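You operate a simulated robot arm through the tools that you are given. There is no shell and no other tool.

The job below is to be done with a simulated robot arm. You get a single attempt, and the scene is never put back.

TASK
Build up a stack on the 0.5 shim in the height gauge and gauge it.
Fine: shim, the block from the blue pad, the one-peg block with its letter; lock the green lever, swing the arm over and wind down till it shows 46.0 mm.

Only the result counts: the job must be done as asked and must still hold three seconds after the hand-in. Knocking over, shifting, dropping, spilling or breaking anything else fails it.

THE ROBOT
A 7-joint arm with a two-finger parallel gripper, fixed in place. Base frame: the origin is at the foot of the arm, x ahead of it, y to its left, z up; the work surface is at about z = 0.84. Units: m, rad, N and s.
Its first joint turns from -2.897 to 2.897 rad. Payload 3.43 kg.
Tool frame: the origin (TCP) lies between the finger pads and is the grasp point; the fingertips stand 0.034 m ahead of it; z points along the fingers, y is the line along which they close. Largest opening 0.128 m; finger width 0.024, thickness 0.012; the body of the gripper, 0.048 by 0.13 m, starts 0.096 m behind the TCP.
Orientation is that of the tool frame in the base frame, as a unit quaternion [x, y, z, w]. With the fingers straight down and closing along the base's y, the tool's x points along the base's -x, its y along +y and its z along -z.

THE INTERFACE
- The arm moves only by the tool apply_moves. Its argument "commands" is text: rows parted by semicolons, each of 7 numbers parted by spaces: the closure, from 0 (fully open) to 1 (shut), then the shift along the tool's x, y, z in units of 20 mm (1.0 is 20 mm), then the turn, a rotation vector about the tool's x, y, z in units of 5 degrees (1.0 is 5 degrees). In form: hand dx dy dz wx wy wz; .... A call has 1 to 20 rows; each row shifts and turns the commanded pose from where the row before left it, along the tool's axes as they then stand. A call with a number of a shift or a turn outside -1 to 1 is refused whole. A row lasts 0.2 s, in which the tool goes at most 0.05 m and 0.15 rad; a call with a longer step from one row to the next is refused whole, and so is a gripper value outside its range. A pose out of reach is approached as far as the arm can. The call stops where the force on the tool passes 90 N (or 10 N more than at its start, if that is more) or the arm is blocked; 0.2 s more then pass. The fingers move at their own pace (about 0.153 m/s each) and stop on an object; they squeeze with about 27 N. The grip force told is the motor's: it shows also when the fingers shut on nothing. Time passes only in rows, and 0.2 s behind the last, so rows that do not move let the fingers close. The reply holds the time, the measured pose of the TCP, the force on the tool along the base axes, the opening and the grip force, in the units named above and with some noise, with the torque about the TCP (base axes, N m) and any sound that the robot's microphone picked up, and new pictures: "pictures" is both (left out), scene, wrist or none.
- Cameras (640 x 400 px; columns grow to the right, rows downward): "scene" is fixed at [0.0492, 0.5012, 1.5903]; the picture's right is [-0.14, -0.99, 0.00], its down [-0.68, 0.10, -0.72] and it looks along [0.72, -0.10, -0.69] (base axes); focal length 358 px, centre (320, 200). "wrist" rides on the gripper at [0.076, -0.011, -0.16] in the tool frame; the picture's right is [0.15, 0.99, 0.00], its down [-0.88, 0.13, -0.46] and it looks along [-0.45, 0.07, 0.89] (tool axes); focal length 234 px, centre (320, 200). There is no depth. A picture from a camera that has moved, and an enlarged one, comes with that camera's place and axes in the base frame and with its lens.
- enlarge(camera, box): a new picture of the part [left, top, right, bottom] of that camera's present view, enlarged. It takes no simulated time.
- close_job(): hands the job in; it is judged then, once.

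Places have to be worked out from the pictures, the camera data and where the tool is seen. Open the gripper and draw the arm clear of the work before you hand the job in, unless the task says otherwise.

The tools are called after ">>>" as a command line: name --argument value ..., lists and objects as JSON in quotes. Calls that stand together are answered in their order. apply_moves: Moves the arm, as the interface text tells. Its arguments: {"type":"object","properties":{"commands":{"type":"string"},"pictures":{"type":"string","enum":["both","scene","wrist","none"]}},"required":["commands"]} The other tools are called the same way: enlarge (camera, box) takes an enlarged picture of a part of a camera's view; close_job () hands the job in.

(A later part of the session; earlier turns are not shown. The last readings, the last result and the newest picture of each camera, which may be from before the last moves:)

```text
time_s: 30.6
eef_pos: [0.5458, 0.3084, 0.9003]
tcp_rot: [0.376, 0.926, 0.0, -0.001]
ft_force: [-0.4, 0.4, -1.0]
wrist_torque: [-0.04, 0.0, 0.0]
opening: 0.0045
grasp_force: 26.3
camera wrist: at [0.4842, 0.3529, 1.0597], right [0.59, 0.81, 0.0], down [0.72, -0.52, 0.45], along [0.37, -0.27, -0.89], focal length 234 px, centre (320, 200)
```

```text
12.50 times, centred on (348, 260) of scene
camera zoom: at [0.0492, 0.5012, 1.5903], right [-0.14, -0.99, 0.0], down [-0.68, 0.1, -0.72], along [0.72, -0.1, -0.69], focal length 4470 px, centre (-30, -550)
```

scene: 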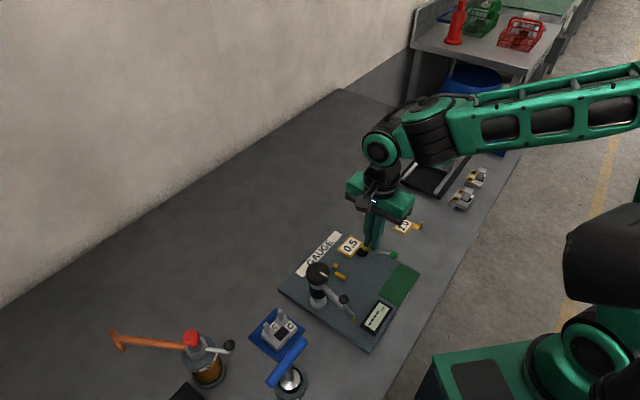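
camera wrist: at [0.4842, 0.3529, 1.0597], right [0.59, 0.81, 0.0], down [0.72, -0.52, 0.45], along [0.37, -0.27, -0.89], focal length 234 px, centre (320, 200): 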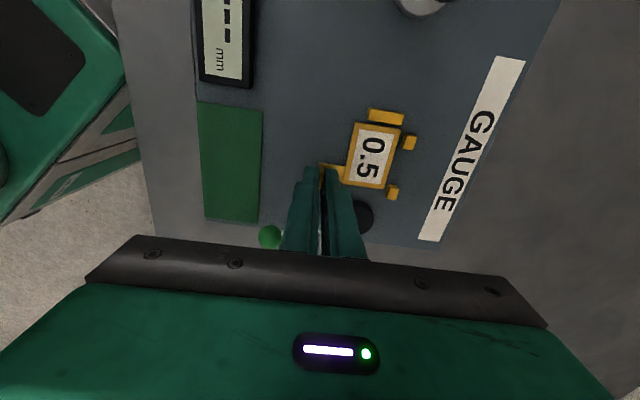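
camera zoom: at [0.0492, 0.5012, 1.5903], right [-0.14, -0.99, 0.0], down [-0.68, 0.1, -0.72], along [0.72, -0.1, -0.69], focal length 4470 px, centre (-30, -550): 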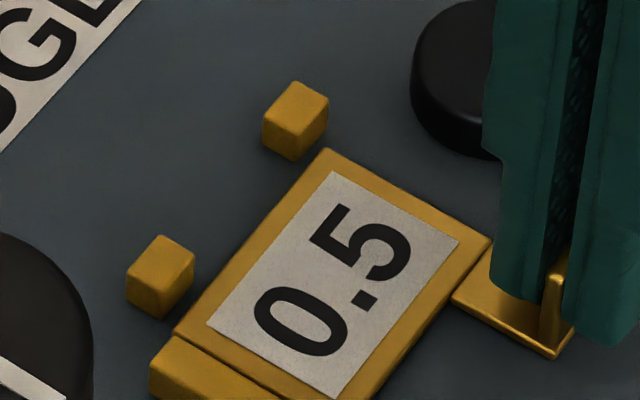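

No contact yet (force unchanged), so I continue down in 1 mm steps.

>>> apply_moves --commands "1 0 0 0.05 0 0 0;1 0 0 0.05 0 0 0;1 0 0 0 0 0 0" --pictures "none"

>>> apply_moves --commands "1 0 0 0.05 0 0 0;1 0 0 0.05 0 0 0;1 0 0 0 0 0 0" --pictures "wrist"

>>> enlarge --camera "wrist" --box '[345, 100, 417, 200]'

>>> enlarge --camera "scene" --box '[330, 244, 366, 276]'

```text
time_s: 31.4
eef_pos: [0.5457, 0.3098, 0.8977]
tcp_rot: [0.377, 0.926, 0.0, -0.001]
ft_force: [-0.1, -0.2, 0.8]
wrist_torque: [0.04, -0.03, 0.01]
opening: 0.004
grasp_force: 27.3
```

```text
time_s: 32.2
eef_pos: [0.546, 0.3081, 0.8959]
tcp_rot: [0.377, 0.926, 0.0, -0.001]
ft_force: [-0.8, -0.4, 21.2]
wrist_torque: [0.05, 0.0, 0.0]
opening: 0.004
grasp_force: 26.3
camera wrist: at [0.4842, 0.3528, 1.0567], right [0.59, 0.81, 0.0], down [0.72, -0.52, 0.45], along [0.37, -0.27, -0.89], focal length 234 px, centre (320, 200)
```

wrist: 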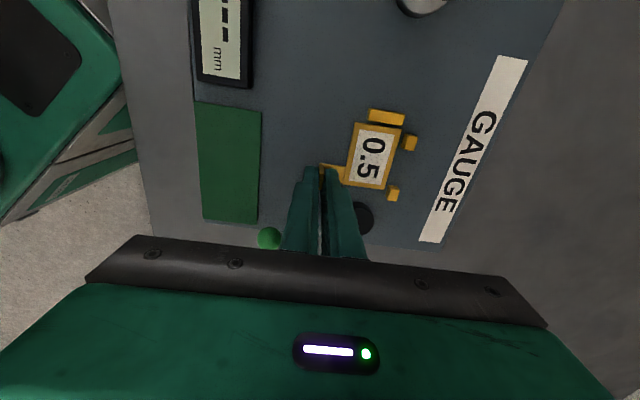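

```text
4.00 times, centred on (381, 150) of wrist
camera zoom: at [0.4842, 0.3528, 1.0567], right [0.59, 0.81, 0.0], down [0.72, -0.52, 0.45], along [0.37, -0.27, -0.89], focal length 937 px, centre (76, 400)
```

zoom: 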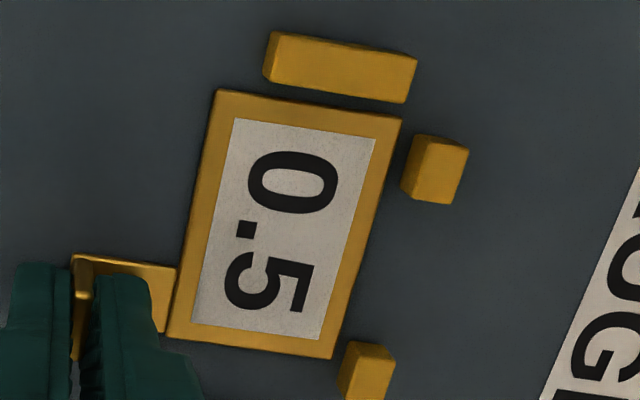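

```text
12.50 times, centred on (348, 260) of scene
camera zoom: at [0.0492, 0.5012, 1.5903], right [-0.14, -0.99, 0.0], down [-0.68, 0.1, -0.72], along [0.72, -0.1, -0.69], focal length 4470 px, centre (-30, -550)
```

zoom: 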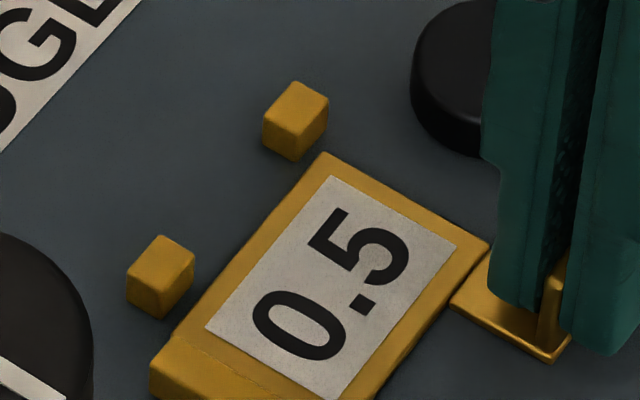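

Contact at TCP z≈0.896 (21 N), so the plate top is ≈0.854. The shim lies about 3–4 mm from the stops, centred under where the block will sit. I relax the pressure, open a little and lift straight up.

>>> apply_moves --commands "1 0 0 -0.03 0 0 0;1 0 0 0 0 0 0;0.95 0 0 0 0 0 0;0.88 0 0 0 0 0 0;0.88 0 0 0 0 0 0;0.88 0 0 -0.5 0 0 0;0.88 0 0 -1 0 0 0;0.88 0 0 -1 0 0 0;0.88 0 0 -1 0 0 0;0.88 0 0 -0.5 0 0 0;0.88 0 0 0 0 0 0"

>>> enlarge --camera "wrist" --box '[250, 70, 410, 190]'

>>> enlarge --camera "scene" --box '[320, 230, 400, 290]'

```text
time_s: 34.6
eef_pos: [0.5455, 0.3086, 0.9771]
tcp_rot: [0.377, 0.926, -0.001, -0.001]
ft_force: [0.4, 0.0, -0.3]
wrist_torque: [0.02, 0.01, 0.0]
opening: 0.0154
grasp_force: 0.0
camera wrist: at [0.4844, 0.3532, 1.1374], right [0.59, 0.81, 0.0], down [0.72, -0.52, 0.45], along [0.37, -0.27, -0.89], focal length 234 px, centre (320, 200)
```

scene: 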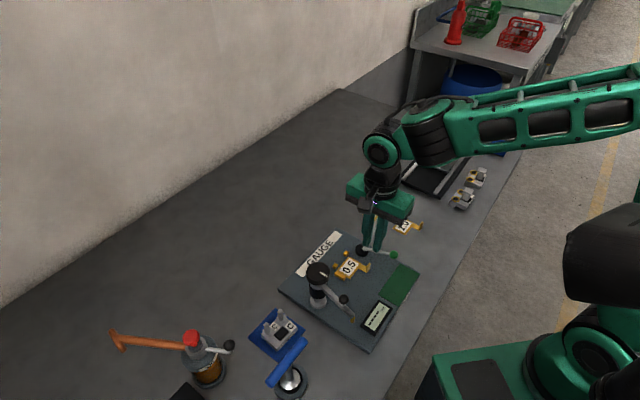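
wrist: 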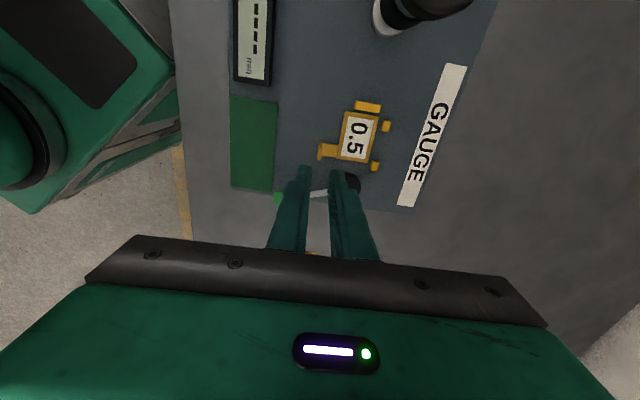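

```text
3.33 times, centred on (330, 130) of wrist
camera zoom: at [0.4844, 0.3532, 1.1374], right [0.59, 0.81, 0.0], down [0.72, -0.52, 0.45], along [0.37, -0.27, -0.89], focal length 781 px, centre (287, 433)
```

zoom: 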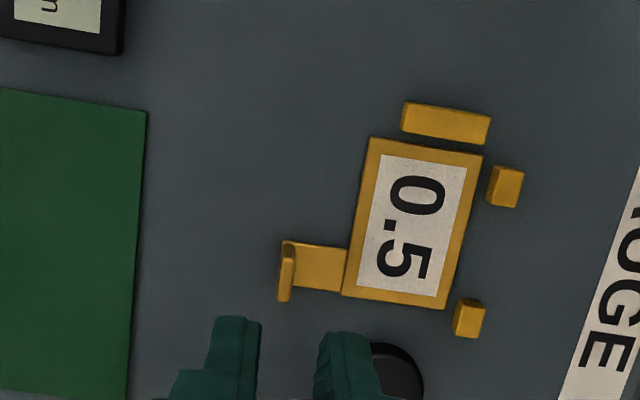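

```text
6.67 times, centred on (360, 260) of scene
camera zoom: at [0.0492, 0.5012, 1.5903], right [-0.14, -0.99, 0.0], down [-0.68, 0.1, -0.72], along [0.72, -0.1, -0.69], focal length 2384 px, centre (53, -200)
```

zoom: 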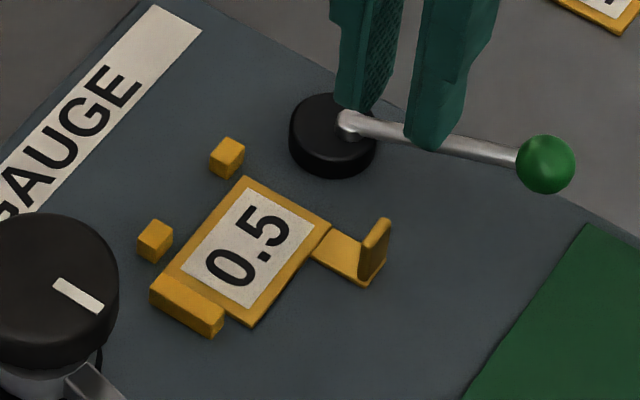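

The shim sits in the nest undisturbed. Now I rise and fly over the blue pad to inspect the lower block and the blue-handled object next to it.

>>> apply_moves --commands "0.88 0 0 -1 0 0 0;0.88 0 0 -1 0 0 0;0.88 0 0 -1 0 0 0;0.88 0 0 -1 0 0 0;0.88 0.5 0.15 -1 0 0 0;0.6 0.9 0.26 -0.5 0 0 0;0.4 0.9 0.26 0 0 0 0;0.4 0.9 0.26 0 0 0 0;0.4 0.9 0.26 0 0 0 0;0.4 0.9 0.26 0 0 0 0;0.4 0.9 0.26 0 0 0 0;0.4 0.9 0.26 0 0 0 0;0.4 0.9 0.26 0 0 0 0;0.4 0.9 0.26 0 0 0 0;0.4 0.9 0.26 0 0 0 0;0.4 0.9 0.26 0 0 0 0;0.4 0.9 0.26 0 0 0 0;0.4 0.9 0.26 0 0 0 0;0.4 0.9 0.26 0 0 0 0;0.4 0 0 0 0 0 0"

>>> enlarge --camera "wrist" --box '[220, 60, 420, 200]'

```text
time_s: 38.8
eef_pos: [0.4124, 0.5468, 1.0858]
tcp_rot: [0.377, 0.926, -0.001, -0.001]
ft_force: [0.6, -0.2, -0.4]
wrist_torque: [0.02, 0.01, -0.01]
opening: 0.0765
grasp_force: 0.0
camera wrist: at [0.3504, 0.59, 1.2459], right [0.59, 0.81, 0.0], down [0.72, -0.52, 0.45], along [0.37, -0.27, -0.89], focal length 234 px, centre (320, 200)
```

scene: 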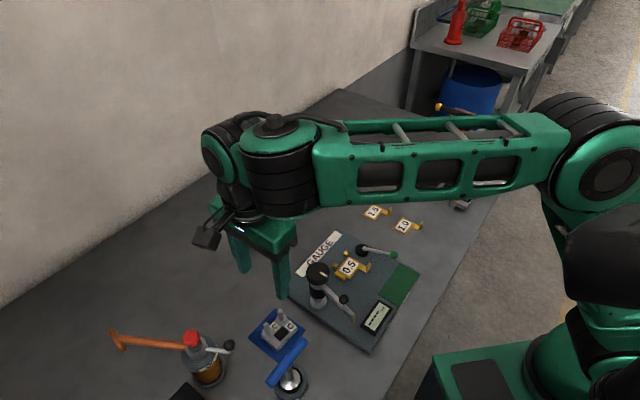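
wrist: 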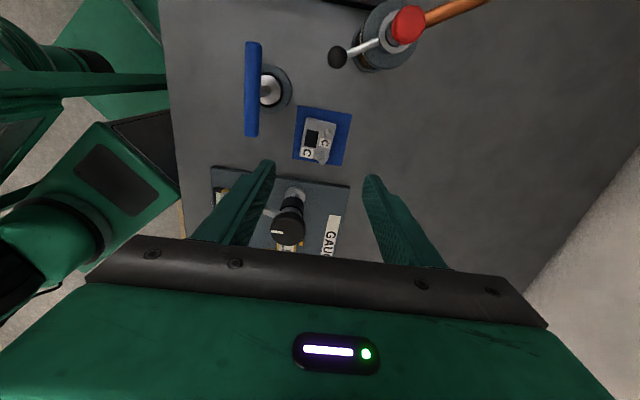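

```text
2.86 times, centred on (320, 130) of wrist
camera zoom: at [0.3504, 0.59, 1.2459], right [0.59, 0.81, 0.0], down [0.72, -0.52, 0.45], along [0.37, -0.27, -0.89], focal length 669 px, centre (320, 400)
```

zoom: 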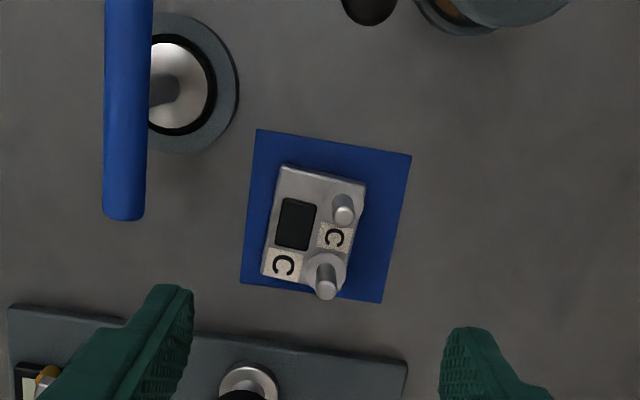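

The lower block is clear to approach; it's about 4.7° clockwise of the tool and 12 mm off. I centre, rotate, and descend to ~8 cm above the pad's block for a finer look.

>>> apply_moves --commands "0.4 -0.58 -0.1 0.5 0 0 0.95;0.4 0 0 1 0 0 0;0.4 0 0 1 0 0 0;0.4 0 0 1 0 0 0;0.4 0 0 1 0 0 0;0.4 0 0 1 0 0 0;0.4 0 0 0.5 0 0 0;0.4 0 0 0 0 0 0;0.4 0 0 0 0 0 0"

>>> enlarge --camera "wrist" --box '[250, 80, 410, 200]'

>>> enlarge --camera "scene" --box '[230, 270, 330, 360]'

```text
time_s: 40.8
eef_pos: [0.418, 0.5345, 0.9671]
tcp_rot: [0.414, 0.91, 0.0, -0.002]
ft_force: [0.8, -0.1, 0.0]
wrist_torque: [-0.01, 0.01, -0.01]
opening: 0.0768
grasp_force: 0.0
camera wrist: at [0.3605, 0.5849, 1.1264], right [0.65, 0.76, 0.0], down [0.68, -0.58, 0.45], along [0.34, -0.3, -0.89], focal length 234 px, centre (320, 200)
```

scene: 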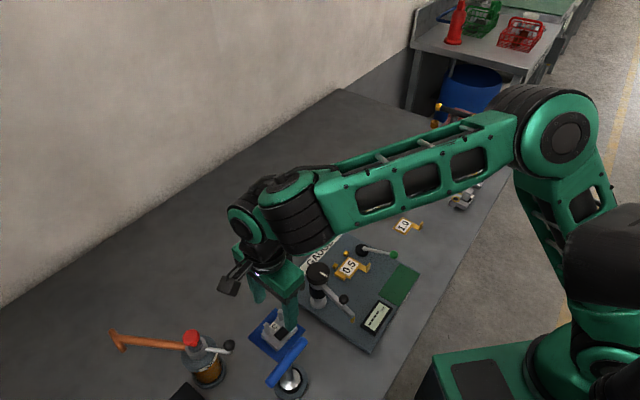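
wrist: 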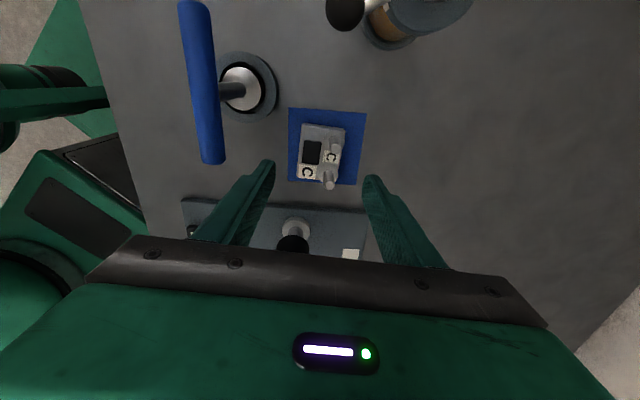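

```text
3.33 times, centred on (330, 140) of wrist
camera zoom: at [0.3605, 0.5849, 1.1264], right [0.65, 0.76, 0.0], down [0.68, -0.58, 0.45], along [0.34, -0.3, -0.89], focal length 781 px, centre (287, 400)
```

zoom: 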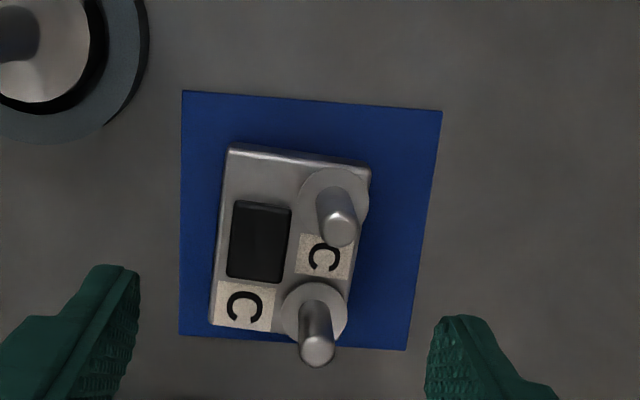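

```text
4.44 times, centred on (280, 315) of scene
camera zoom: at [0.0492, 0.5012, 1.5903], right [-0.14, -0.99, 0.0], down [-0.68, 0.1, -0.72], along [0.72, -0.1, -0.69], focal length 1589 px, centre (498, -311)
```

zoom: 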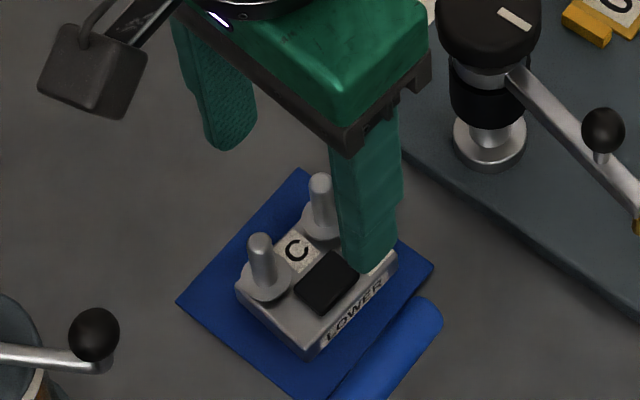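

The block is centred under the tool and aligned (61.5 × 47.5 mm). I shift the grip 3 mm along its length for stop clearance later, descend, and close gently.

>>> apply_moves --commands "0.5 -0.15 0 0.5 0 0 0;0.5 0 0 0.9 0 0 0;0.5 0 0 0.9 0 0 0;0.5 0 0 0.9 0 0 0;0.5 0 0 0.7 0 0 0;0.5 0 0 0.35 0 0 0;0.5 0 0 0 0 0 0"

>>> enlarge --camera "wrist" --box '[240, 80, 400, 200]'

>>> enlarge --camera "scene" --box '[230, 270, 330, 360]'

```text
time_s: 42.4
eef_pos: [0.4198, 0.5348, 0.8822]
tcp_rot: [0.415, 0.91, -0.001, -0.001]
ft_force: [-0.7, 0.4, 0.0]
wrist_torque: [-0.02, 0.03, 0.02]
opening: 0.0639
grasp_force: 0.0
camera wrist: at [0.3616, 0.5839, 1.0417], right [0.65, 0.76, 0.0], down [0.68, -0.58, 0.45], along [0.34, -0.3, -0.89], focal length 234 px, centre (320, 200)
```

scene: 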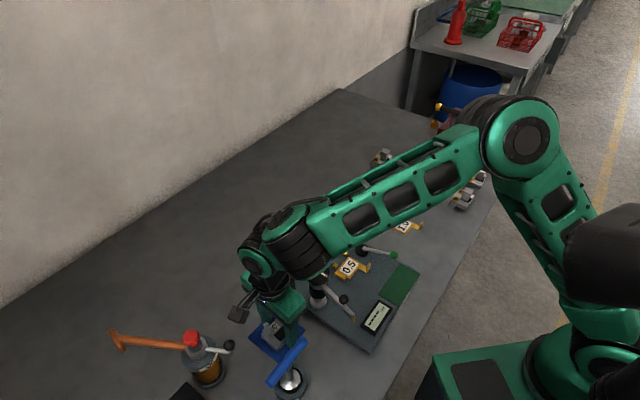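
wrist: 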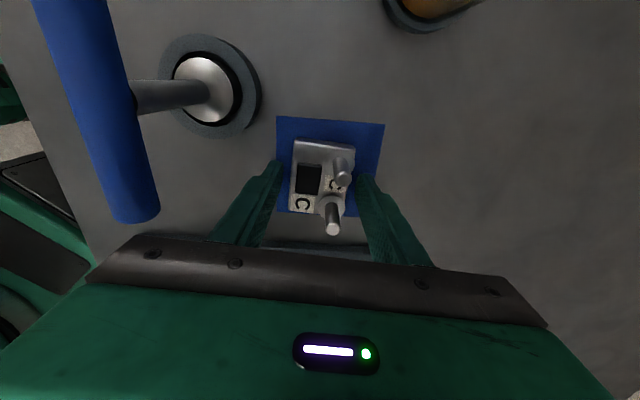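

```text
3.33 times, centred on (320, 140) of wrist
camera zoom: at [0.3616, 0.5839, 1.0417], right [0.65, 0.76, 0.0], down [0.68, -0.58, 0.45], along [0.34, -0.3, -0.89], focal length 781 px, centre (320, 400)
```

zoom: 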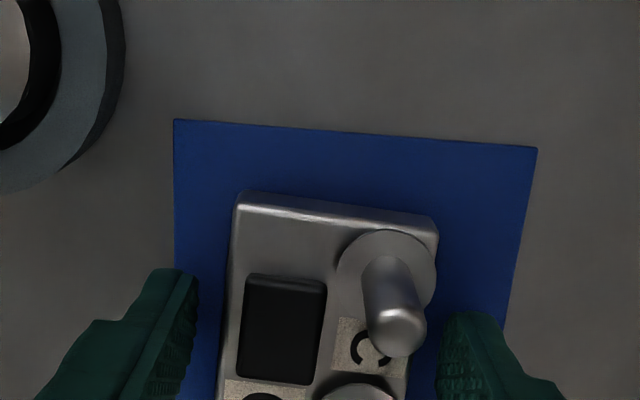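

```text
4.44 times, centred on (280, 315) of scene
camera zoom: at [0.0492, 0.5012, 1.5903], right [-0.14, -0.99, 0.0], down [-0.68, 0.1, -0.72], along [0.72, -0.1, -0.69], focal length 1589 px, centre (498, -311)
```

zoom: 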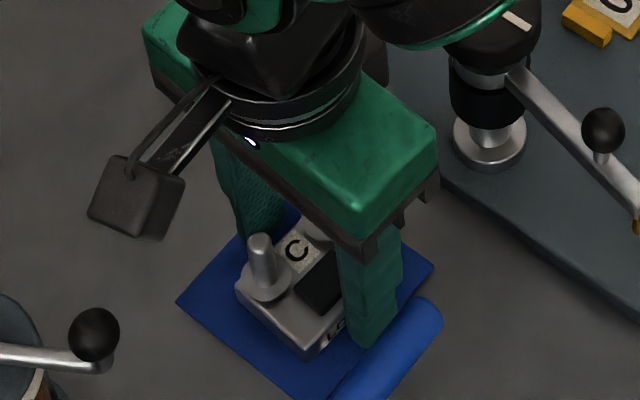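

Both fingers flank the block with even gaps and no contact. Closing.

>>> apply_moves --commands "0.6 0 0 0 0 0 0;0.7 0 0 0 0 0 0;0.8 0 0 0 0 0 0;0.9 0 0 0 0 0 0;1 0 0 0 0 0 0;1 0 0 0 0 0 0" --pictures "wrist"

>>> enlarge --camera "wrist" --box '[240, 100, 400, 220]'

```text
time_s: 43.8
eef_pos: [0.4191, 0.5335, 0.8821]
tcp_rot: [0.415, 0.91, 0.0, -0.001]
ft_force: [-0.9, 0.7, 0.7]
wrist_torque: [0.06, -0.01, 0.02]
opening: 0.0498
grasp_force: 27.3
camera wrist: at [0.3616, 0.5839, 1.0418], right [0.65, 0.76, 0.0], down [0.68, -0.58, 0.45], along [0.34, -0.3, -0.89], focal length 234 px, centre (320, 200)
```

wrist: 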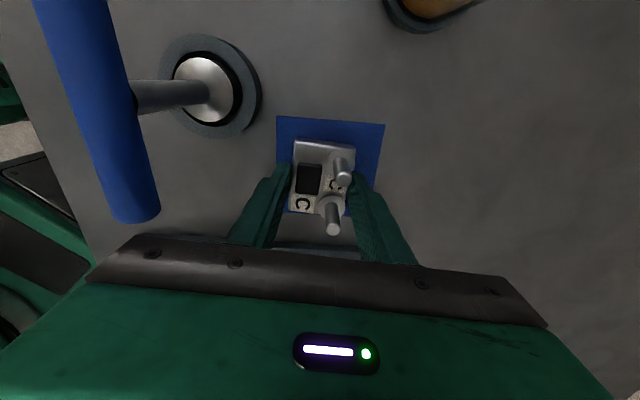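

```text
3.33 times, centred on (320, 160) of wrist
camera zoom: at [0.3616, 0.5839, 1.0418], right [0.65, 0.76, 0.0], down [0.68, -0.58, 0.45], along [0.34, -0.3, -0.89], focal length 781 px, centre (320, 333)
```

zoom: 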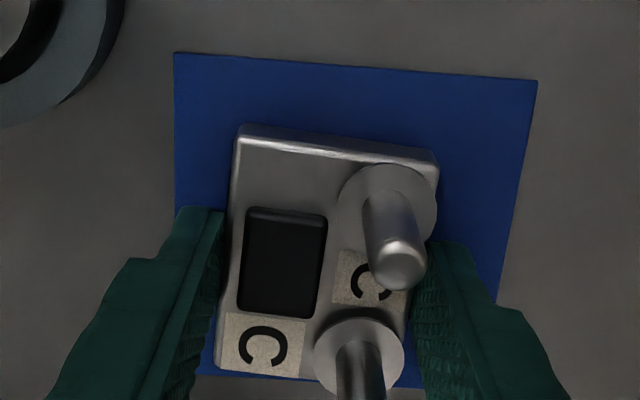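

Gripped: the block is 49.8 mm wide. I lift well above the column knob height and carry it across to above the nest.

>>> apply_moves --commands "1 0 0 -0.4 0 0 0;1 0 0 -0.8 0 0 0;1 0 0 -1 0 0 0;1 0 0 -1 0 0 0;1 0 0 -1 0 0 0;1 0 0 -1 0 0 0;1 0 0 -1 0 0 0;1 0 0 -1 0 0 0;1 0 0 -0.8 0 0 0" --pictures "scene"

>>> apply_moves --commands "1 -0.5 -0.03 0 0 0 0;1 -0.95 -0.06 0 0 0 0;1 -0.95 -0.06 0 0 0 0;1 -0.95 -0.06 0 0 0 0;1 -0.95 -0.06 0 0 0 0;1 -0.95 -0.06 0 0 0 0;1 -0.95 -0.06 0 0 0 0;1 -0.95 -0.06 0 0 0 0;1 -0.95 -0.06 0 0 0 0;1 -0.95 -0.06 0 0 0 0;1 -0.95 -0.06 0 0 0 0;1 -0.95 -0.06 0 0 0 0;1 -0.65 -0.03 0 0 0 0;1 0 0 0 0 0 -0.5;1 0 0 0 0 0 -0.45;1 0 0 0 0 0 0;1 0 0 0 0 0 0"

>>> enlarge --camera "wrist" --box '[240, 80, 420, 215]'

```text
time_s: 45.8
eef_pos: [0.4208, 0.5343, 1.0417]
tcp_rot: [0.415, 0.91, 0.0, -0.002]
ft_force: [-0.3, -0.7, -4.7]
wrist_torque: [-0.02, 0.04, -0.02]
opening: 0.0497
grasp_force: 27.3
```

scene: 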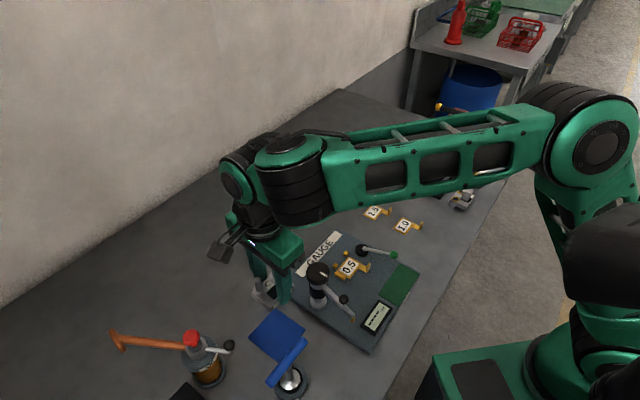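

```text
time_s: 49.4
eef_pos: [0.5605, 0.3496, 1.0422]
tcp_rot: [0.377, 0.926, 0.0, -0.001]
ft_force: [0.3, 0.0, -4.4]
wrist_torque: [0.02, -0.01, 0.0]
opening: 0.0498
grasp_force: 27.0
camera wrist: at [0.4998, 0.3938, 1.2018], right [0.59, 0.81, 0.0], down [0.72, -0.52, 0.45], along [0.37, -0.27, -0.89], focal length 234 px, centre (320, 200)
```

scene: 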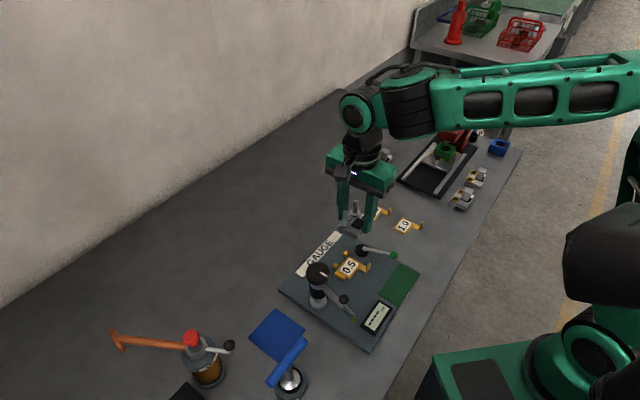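
wrist: 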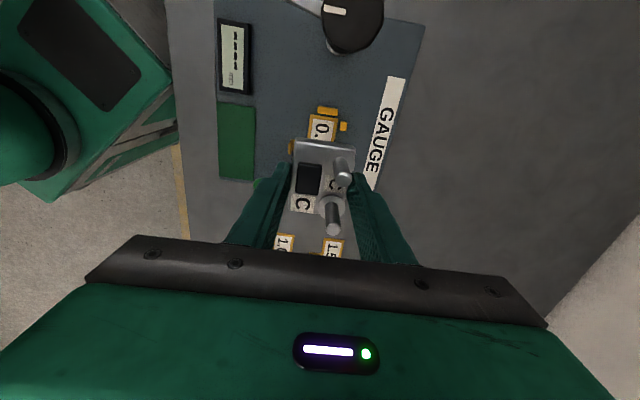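

```text
2.96 times, centred on (330, 148) of wrist
camera zoom: at [0.4998, 0.3938, 1.2018], right [0.59, 0.81, 0.0], down [0.72, -0.52, 0.45], along [0.37, -0.27, -0.89], focal length 694 px, centre (290, 356)
```

zoom: 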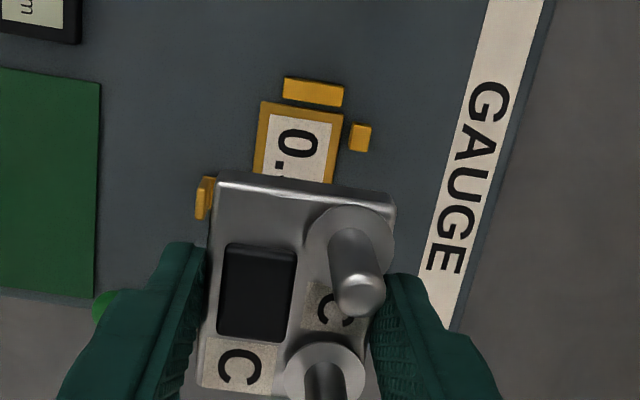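

The block is aligned with the nest, roughly 2 mm clear of both bar and stops. I nudge 1 mm toward each and descend part-way to re-check the clearance to the shim's tab.

>>> apply_moves --commands "1 0.05 0.06 0.6 0 0 0;1 0 0 1 0 0 0;1 0 0 1 0 0 0;1 0 0 1 0 0 0;1 0 0 1 0 0 0;1 0 0 0.9 0 0 0;1 0 0 0 0 0 0;1 0 0 0 0 0 0" --pictures "wrist"

>>> enlarge --camera "wrist" --box '[260, 80, 380, 200]'

>>> enlarge --camera "scene" --box '[310, 220, 400, 290]'

```text
time_s: 51.2
eef_pos: [0.5598, 0.3513, 0.934]
tcp_rot: [0.377, 0.926, 0.0, 0.0]
ft_force: [0.1, -0.6, -4.0]
wrist_torque: [0.0, 0.0, 0.02]
opening: 0.0497
grasp_force: 26.5
camera wrist: at [0.5, 0.3948, 1.0922], right [0.59, 0.81, 0.0], down [0.72, -0.52, 0.45], along [0.37, -0.27, -0.89], focal length 234 px, centre (320, 200)
```

wrist: 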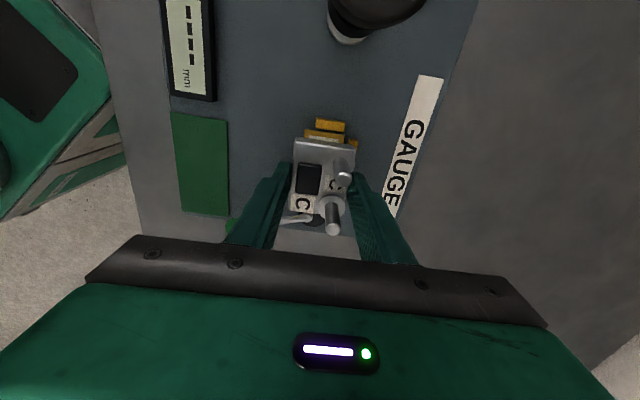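

```text
3.33 times, centred on (320, 140) of wrist
camera zoom: at [0.5, 0.3948, 1.0922], right [0.59, 0.81, 0.0], down [0.72, -0.52, 0.45], along [0.37, -0.27, -0.89], focal length 781 px, centre (320, 400)
```

zoom: 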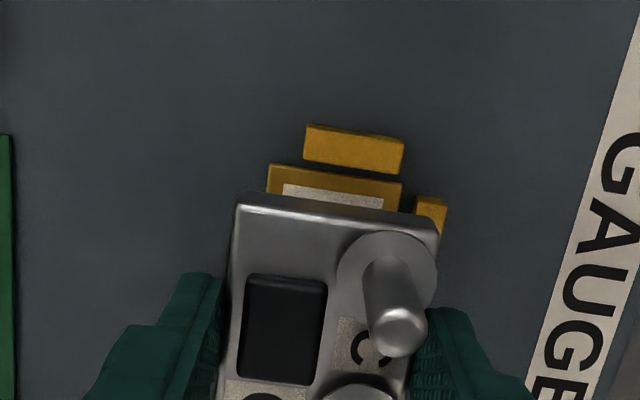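

```text
5.71 times, centred on (355, 255) of scene
camera zoom: at [0.0492, 0.5012, 1.5903], right [-0.14, -0.99, 0.0], down [-0.68, 0.1, -0.72], along [0.72, -0.1, -0.69], focal length 2044 px, centre (120, -114)
```

zoom: 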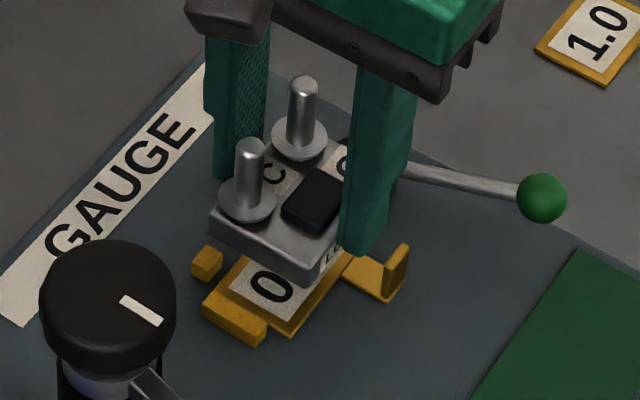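

Gaps are about 1 mm to bar and stops and ~1.3 mm to the shim's tab. I descend in stages watching the force.

>>> apply_moves --commands "1 0 0 0.4 0 0 0;1 0 0 0.4 0 0 0;1 0 0 0.4 0 0 0;1 0 0 0.2 0 0 0;1 0 0 0 0 0 0" --pictures "wrist"

>>> enlarge --camera "wrist" --box '[260, 100, 380, 220]'

>>> enlarge --camera "scene" --box '[320, 230, 390, 285]'

```text
time_s: 52.4
eef_pos: [0.5627, 0.351, 0.9048]
tcp_rot: [0.377, 0.926, 0.0, -0.001]
ft_force: [-1.6, -1.2, 1.9]
wrist_torque: [0.13, 0.04, 0.02]
opening: 0.0495
grasp_force: 26.8
camera wrist: at [0.5004, 0.3949, 1.0638], right [0.59, 0.81, 0.0], down [0.72, -0.52, 0.45], along [0.37, -0.27, -0.89], focal length 234 px, centre (320, 200)
```

wrist: 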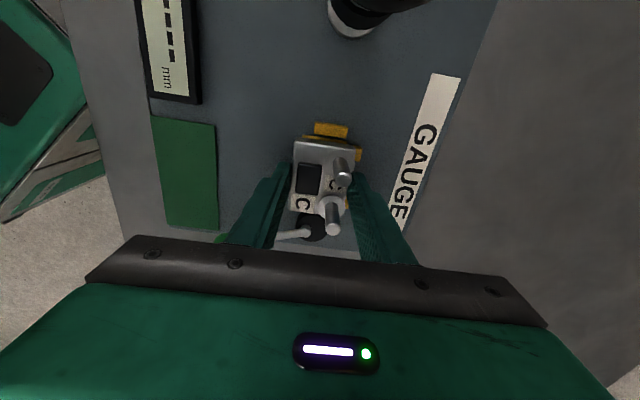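

```text
3.33 times, centred on (320, 160) of wrist
camera zoom: at [0.5004, 0.3949, 1.0638], right [0.59, 0.81, 0.0], down [0.72, -0.52, 0.45], along [0.37, -0.27, -0.89], focal length 781 px, centre (320, 333)
```

zoom: 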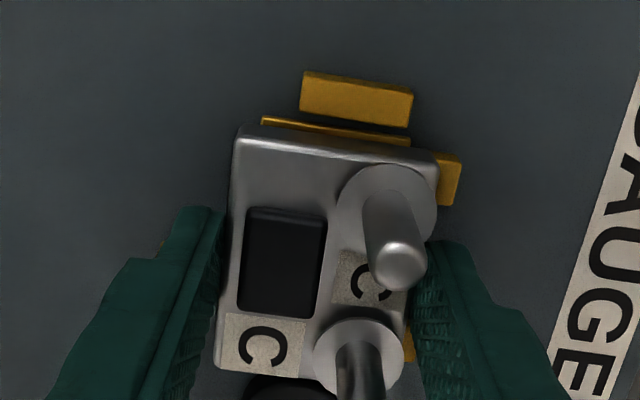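

```text
7.27 times, centred on (355, 258) of scene
camera zoom: at [0.0492, 0.5012, 1.5903], right [-0.14, -0.99, 0.0], down [-0.68, 0.1, -0.72], along [0.72, -0.1, -0.69], focal length 2601 px, centre (66, -218)
```

zoom: 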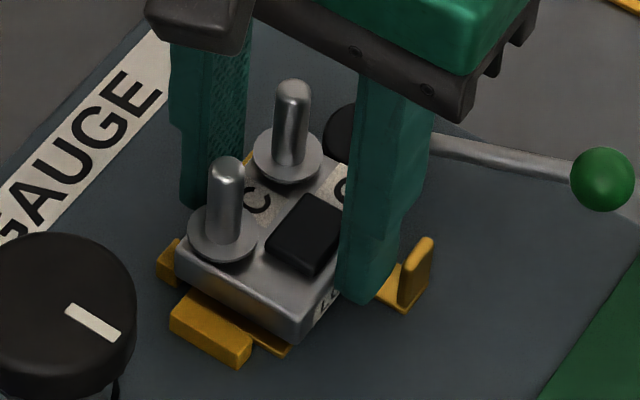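

Force rose slightly: the block's back edge seems to be riding on one stop (stop face ≈24.5 mm vs block edge 24.9 mm), while there is ~5 mm free to the bar. I lift 4 mm, shift 3.8 mm toward the bar and 1.4 mm off the stops, then re-check.

>>> apply_moves --commands "1 0 0 -0.25 0 0 0;1 0.19 -0.07 0 0 0 0;1 0 0 0 0 0 0;1 0 0 0.2 0 0 0;1 0 0 0 0 0 0" --pictures "wrist"

>>> enlarge --camera "wrist" --box '[280, 110, 370, 200]'

>>> enlarge --camera "scene" --box '[320, 230, 390, 285]'

```text
time_s: 53.6
eef_pos: [0.5587, 0.3521, 0.9038]
tcp_rot: [0.377, 0.926, 0.0, -0.001]
ft_force: [0.9, 0.7, -4.7]
wrist_torque: [-0.03, 0.05, 0.0]
opening: 0.0495
grasp_force: 27.7
camera wrist: at [0.4966, 0.3964, 1.064], right [0.59, 0.81, 0.0], down [0.72, -0.52, 0.45], along [0.37, -0.27, -0.89], focal length 234 px, centre (320, 200)
```

wrist: 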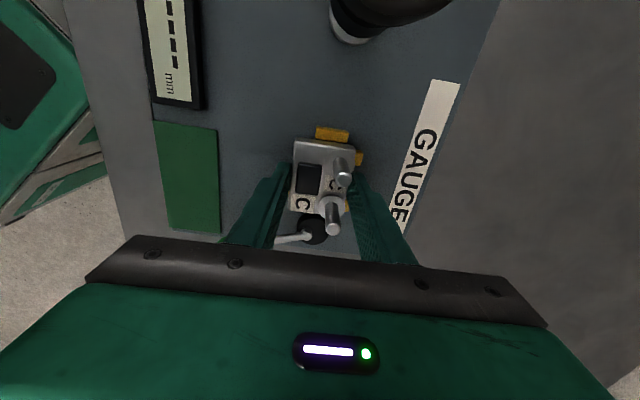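

```text
4.44 times, centred on (325, 155) of wrist
camera zoom: at [0.4966, 0.3964, 1.064], right [0.59, 0.81, 0.0], down [0.72, -0.52, 0.45], along [0.37, -0.27, -0.89], focal length 1041 px, centre (298, 400)
```

zoom: 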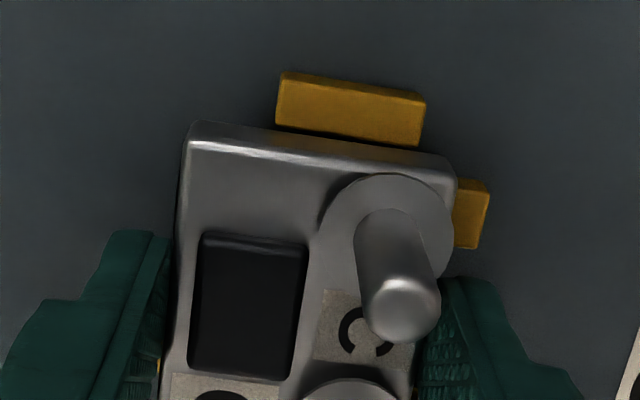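

```text
7.27 times, centred on (355, 258) of scene
camera zoom: at [0.0492, 0.5012, 1.5903], right [-0.14, -0.99, 0.0], down [-0.68, 0.1, -0.72], along [0.72, -0.1, -0.69], focal length 2601 px, centre (66, -218)
```

zoom: 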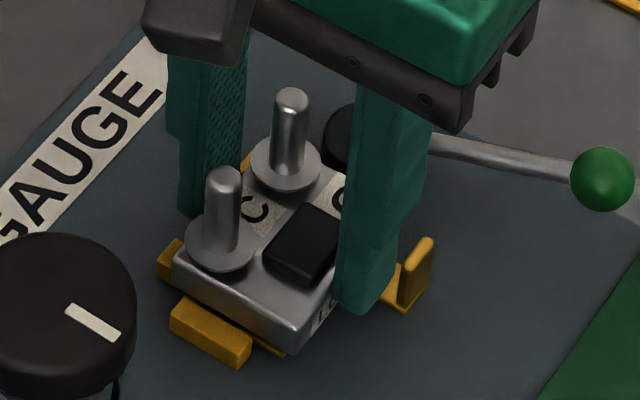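

Force is back to just the block's weight, so it's clear of the stops. Continuing down in 1–2 mm steps.

>>> apply_moves --commands "1 0 0 0.1 0 0 0;1 0 0 0.1 0 0 0;1 0 0 0 0 0 0" --pictures "none"

>>> apply_moves --commands "1 0 0 0.05 0 0 0;1 0 0 0.05 0 0 0;1 0 0 0 0 0 0" --pictures "none"

>>> apply_moves --commands "1 0 0 0.05 0 0 0;1 0 0 0 0 0 0" --pictures "wrist"

>>> enlarge --camera "wrist" --box '[280, 110, 370, 200]'

>>> enlarge --camera "scene" --box '[320, 230, 390, 285]'

```text
time_s: 54.4
eef_pos: [0.5575, 0.3512, 0.9008]
tcp_rot: [0.376, 0.927, 0.001, -0.001]
ft_force: [-2.2, -3.7, 20.5]
wrist_torque: [0.05, 0.09, 0.02]
opening: 0.0498
grasp_force: 26.8
```

```text
time_s: 55.2
eef_pos: [0.5576, 0.354, 0.8992]
tcp_rot: [0.377, 0.926, 0.0, -0.001]
ft_force: [2.9, 0.2, 20.2]
wrist_torque: [0.22, 0.04, -0.03]
opening: 0.0498
grasp_force: 26.9
```

```text
time_s: 55.8
eef_pos: [0.5582, 0.3532, 0.8987]
tcp_rot: [0.376, 0.926, 0.001, 0.0]
ft_force: [6.5, 2.4, 20.3]
wrist_torque: [0.25, -0.15, -0.02]
opening: 0.0499
grasp_force: 26.9
camera wrist: at [0.496, 0.3969, 1.0584], right [0.59, 0.81, 0.0], down [0.72, -0.52, 0.45], along [0.37, -0.27, -0.89], focal length 234 px, centre (320, 200)
```

wrist: 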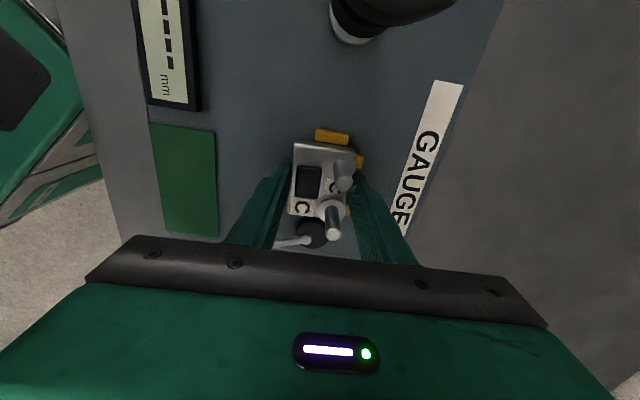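

```text
4.44 times, centred on (325, 155) of wrist
camera zoom: at [0.496, 0.3969, 1.0584], right [0.59, 0.81, 0.0], down [0.72, -0.52, 0.45], along [0.37, -0.27, -0.89], focal length 1041 px, centre (298, 400)
```

zoom: 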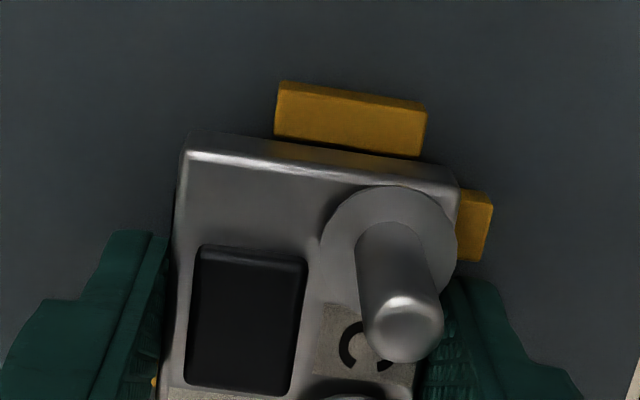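

```text
7.27 times, centred on (355, 258) of scene
camera zoom: at [0.0492, 0.5012, 1.5903], right [-0.14, -0.99, 0.0], down [-0.68, 0.1, -0.72], along [0.72, -0.1, -0.69], focal length 2601 px, centre (66, -218)
```

zoom: 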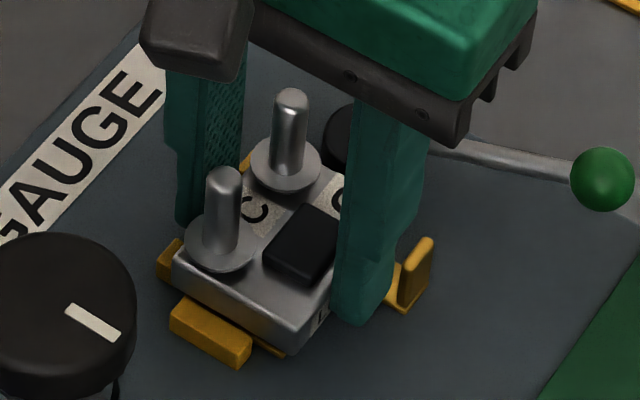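

Contact at ~20 N came a few mm earlier than expected and then the block slipped in the grip, so I need to check what it's touching before releasing. Zooming in on the block's underside.

>>> enlarge --camera "scene" --box '[338, 258, 366, 282]'

>>> enlarge --camera "scene" --box '[356, 254, 384, 278]'

>>> enlarge --camera "wrist" --box '[325, 130, 375, 180]'

>>> enlarge --camera "wrist" --box '[270, 160, 370, 250]'

```text
16.00 times, centred on (352, 270) of scene
camera zoom: at [0.0492, 0.5012, 1.5903], right [-0.14, -0.99, 0.0], down [-0.68, 0.1, -0.72], along [0.72, -0.1, -0.69], focal length 5722 px, centre (-192, -920)
```

zoom: 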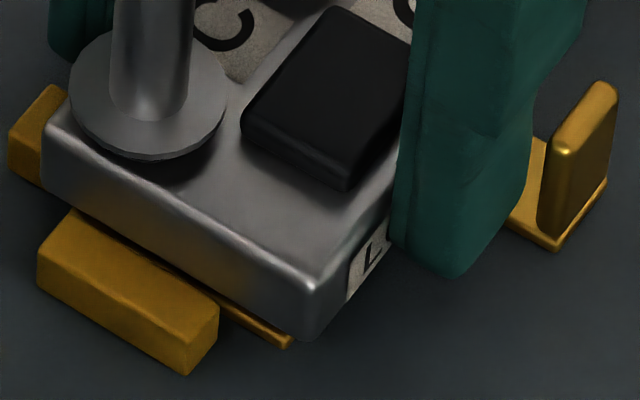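

```text
16.00 times, centred on (370, 266) of scene
camera zoom: at [0.0492, 0.5012, 1.5903], right [-0.14, -0.99, 0.0], down [-0.68, 0.1, -0.72], along [0.72, -0.1, -0.69], focal length 5722 px, centre (-480, -856)
```

zoom: 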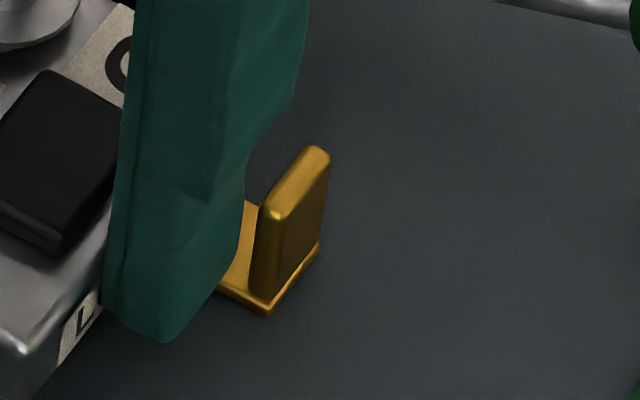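

```text
8.00 times, centred on (350, 155) of wrist
camera zoom: at [0.496, 0.3969, 1.0584], right [0.59, 0.81, 0.0], down [0.72, -0.52, 0.45], along [0.37, -0.27, -0.89], focal length 1873 px, centre (80, 560)
```

zoom: 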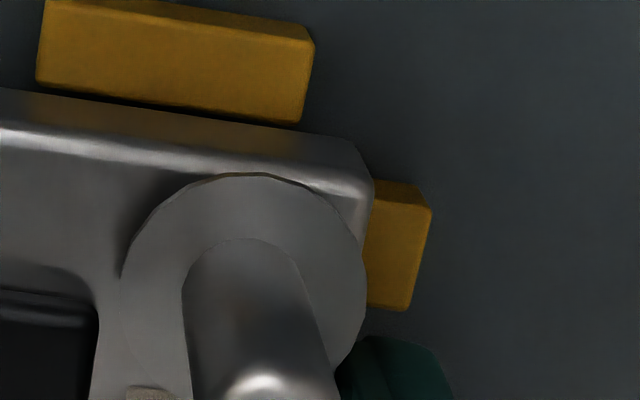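

```text
4.44 times, centred on (320, 205) of wrist
camera zoom: at [0.496, 0.3969, 1.0584], right [0.59, 0.81, 0.0], down [0.72, -0.52, 0.45], along [0.37, -0.27, -0.89], focal length 1041 px, centre (320, 178)
```

zoom: 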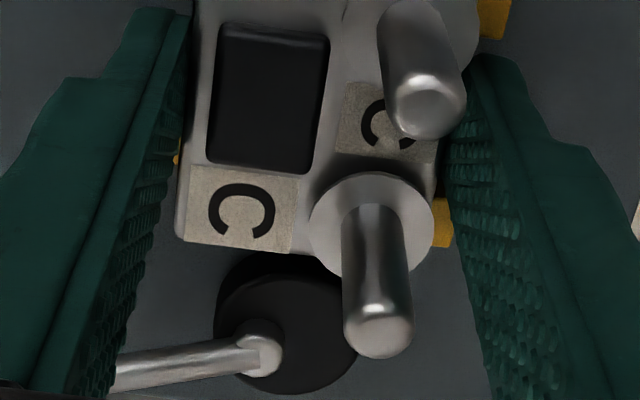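

The block hasn't moved down: it is resting on the near stop cube, because the plate is ~1.4° off the tool yaw. I'll lift 5 mm, rotate 1.4°, back off 1 mm from the stops, and try again.

>>> apply_moves --commands "1 0 0 -0.15 0 0 0;1 0 0 -0.2 0 0 0;1 0 -0.05 0 0 0 0.28;1 0 0 0 0 0 0;1 0 0 0 0 0 0" --pictures "wrist"

>>> enlarge --camera "wrist" --box '[325, 130, 375, 180]'

>>> enlarge --camera "wrist" --box '[270, 160, 370, 250]'

>>> enlarge --camera "scene" --box '[338, 258, 366, 282]'

```text
time_s: 57.0
eef_pos: [0.5572, 0.3513, 0.905]
tcp_rot: [0.388, 0.922, -0.001, -0.001]
ft_force: [0.4, 0.4, -4.8]
wrist_torque: [0.01, 0.01, -0.01]
opening: 0.0494
grasp_force: 27.0
camera wrist: at [0.4972, 0.3972, 1.0645], right [0.61, 0.8, 0.0], down [0.71, -0.54, 0.45], along [0.36, -0.28, -0.89], focal length 234 px, centre (320, 200)
```

wrist: 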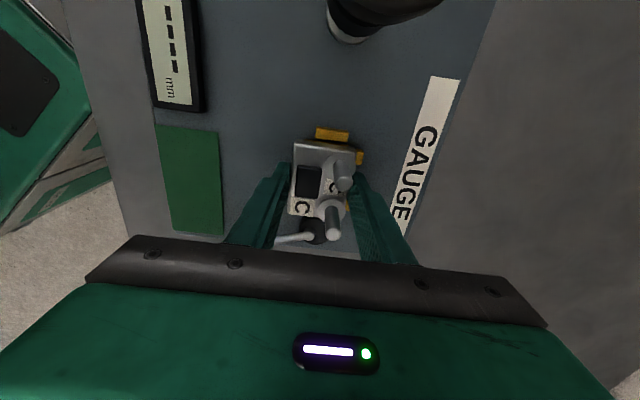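

```text
8.00 times, centred on (350, 155) of wrist
camera zoom: at [0.4972, 0.3972, 1.0645], right [0.61, 0.8, 0.0], down [0.71, -0.54, 0.45], along [0.36, -0.28, -0.89], focal length 1873 px, centre (80, 560)
```

zoom: 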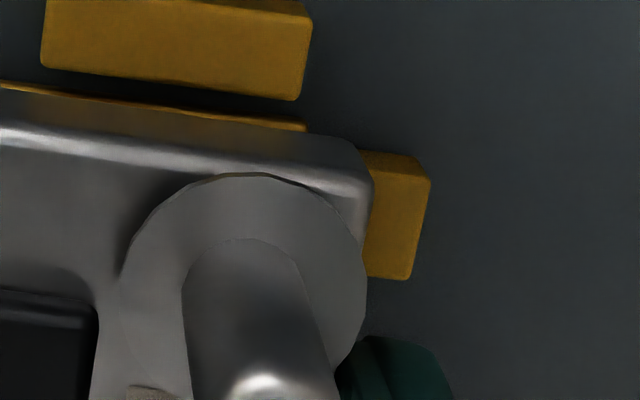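

```text
4.44 times, centred on (320, 205) of wrist
camera zoom: at [0.4972, 0.3972, 1.0645], right [0.61, 0.8, 0.0], down [0.71, -0.54, 0.45], along [0.36, -0.28, -0.89], focal length 1041 px, centre (320, 178)
```

zoom: 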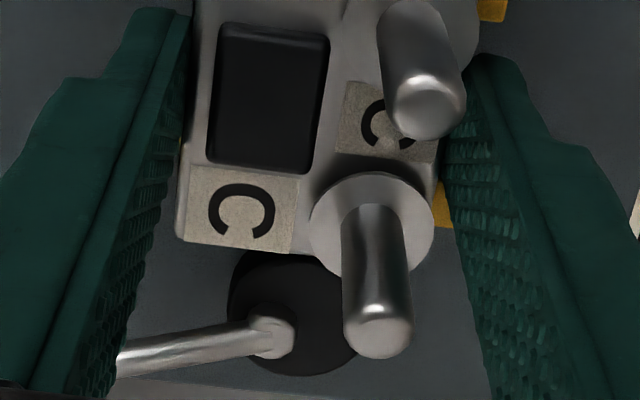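

```text
16.00 times, centred on (352, 270) of scene
camera zoom: at [0.0492, 0.5012, 1.5903], right [-0.14, -0.99, 0.0], down [-0.68, 0.1, -0.72], along [0.72, -0.1, -0.69], focal length 5722 px, centre (-192, -920)
```

zoom: 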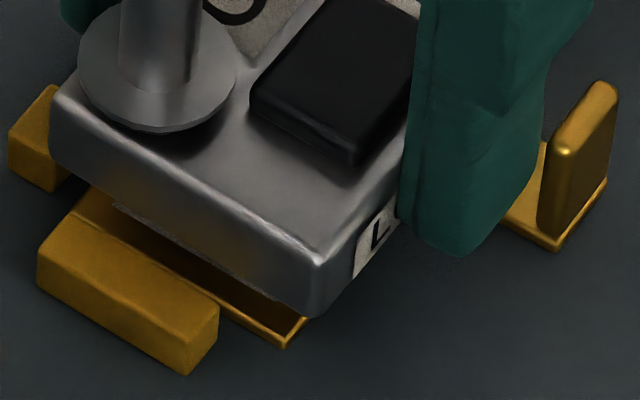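

The yaw estimate from the stop cube may have been corrupted by the finger occluding it. I'll check plate yaw using the long GAUGE label and the plate/pad edges in the wrist view.

>>> enlarge --camera "wrist" --box '[380, 65, 480, 135]'

>>> enlarge --camera "wrist" --box '[370, 170, 470, 240]'

>>> enlarge --camera "wrist" --box '[140, 110, 240, 240]'

```text
5.71 times, centred on (430, 100) of wrist
camera zoom: at [0.4972, 0.3972, 1.0645], right [0.61, 0.8, 0.0], down [0.71, -0.54, 0.45], along [0.36, -0.28, -0.89], focal length 1338 px, centre (-309, 771)
```

zoom: 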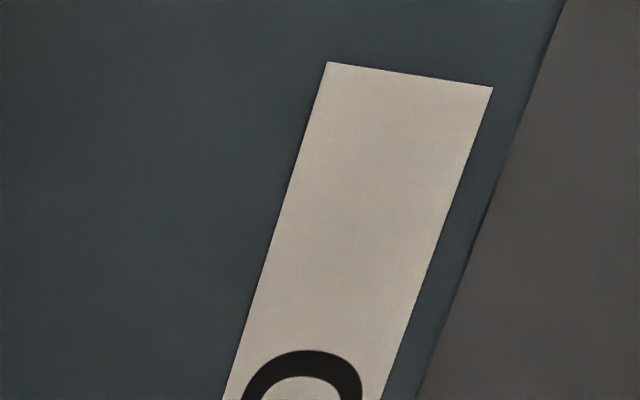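

```text
5.71 times, centred on (420, 205) of wrist
camera zoom: at [0.4972, 0.3972, 1.0645], right [0.61, 0.8, 0.0], down [0.71, -0.54, 0.45], along [0.36, -0.28, -0.89], focal length 1338 px, centre (-251, 171)
```

zoom: 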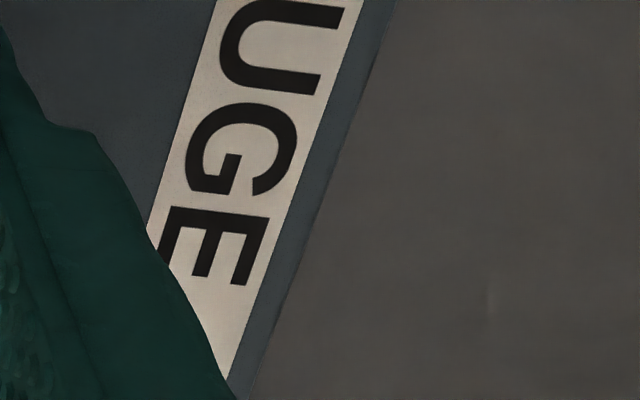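

```text
3.08 times, centred on (190, 175) of wrist
camera zoom: at [0.4972, 0.3972, 1.0645], right [0.61, 0.8, 0.0], down [0.71, -0.54, 0.45], along [0.36, -0.28, -0.89], focal length 720 px, centre (720, 277)
```

zoom: 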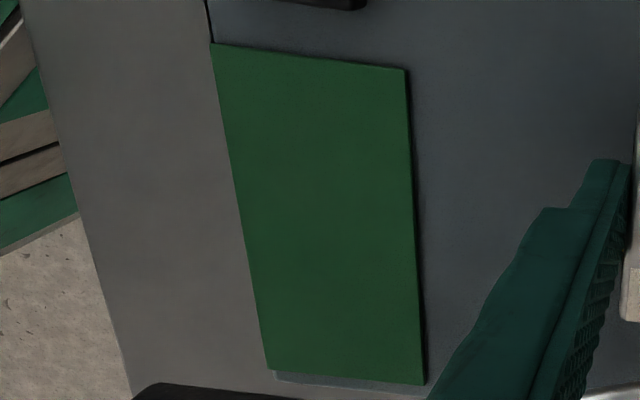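

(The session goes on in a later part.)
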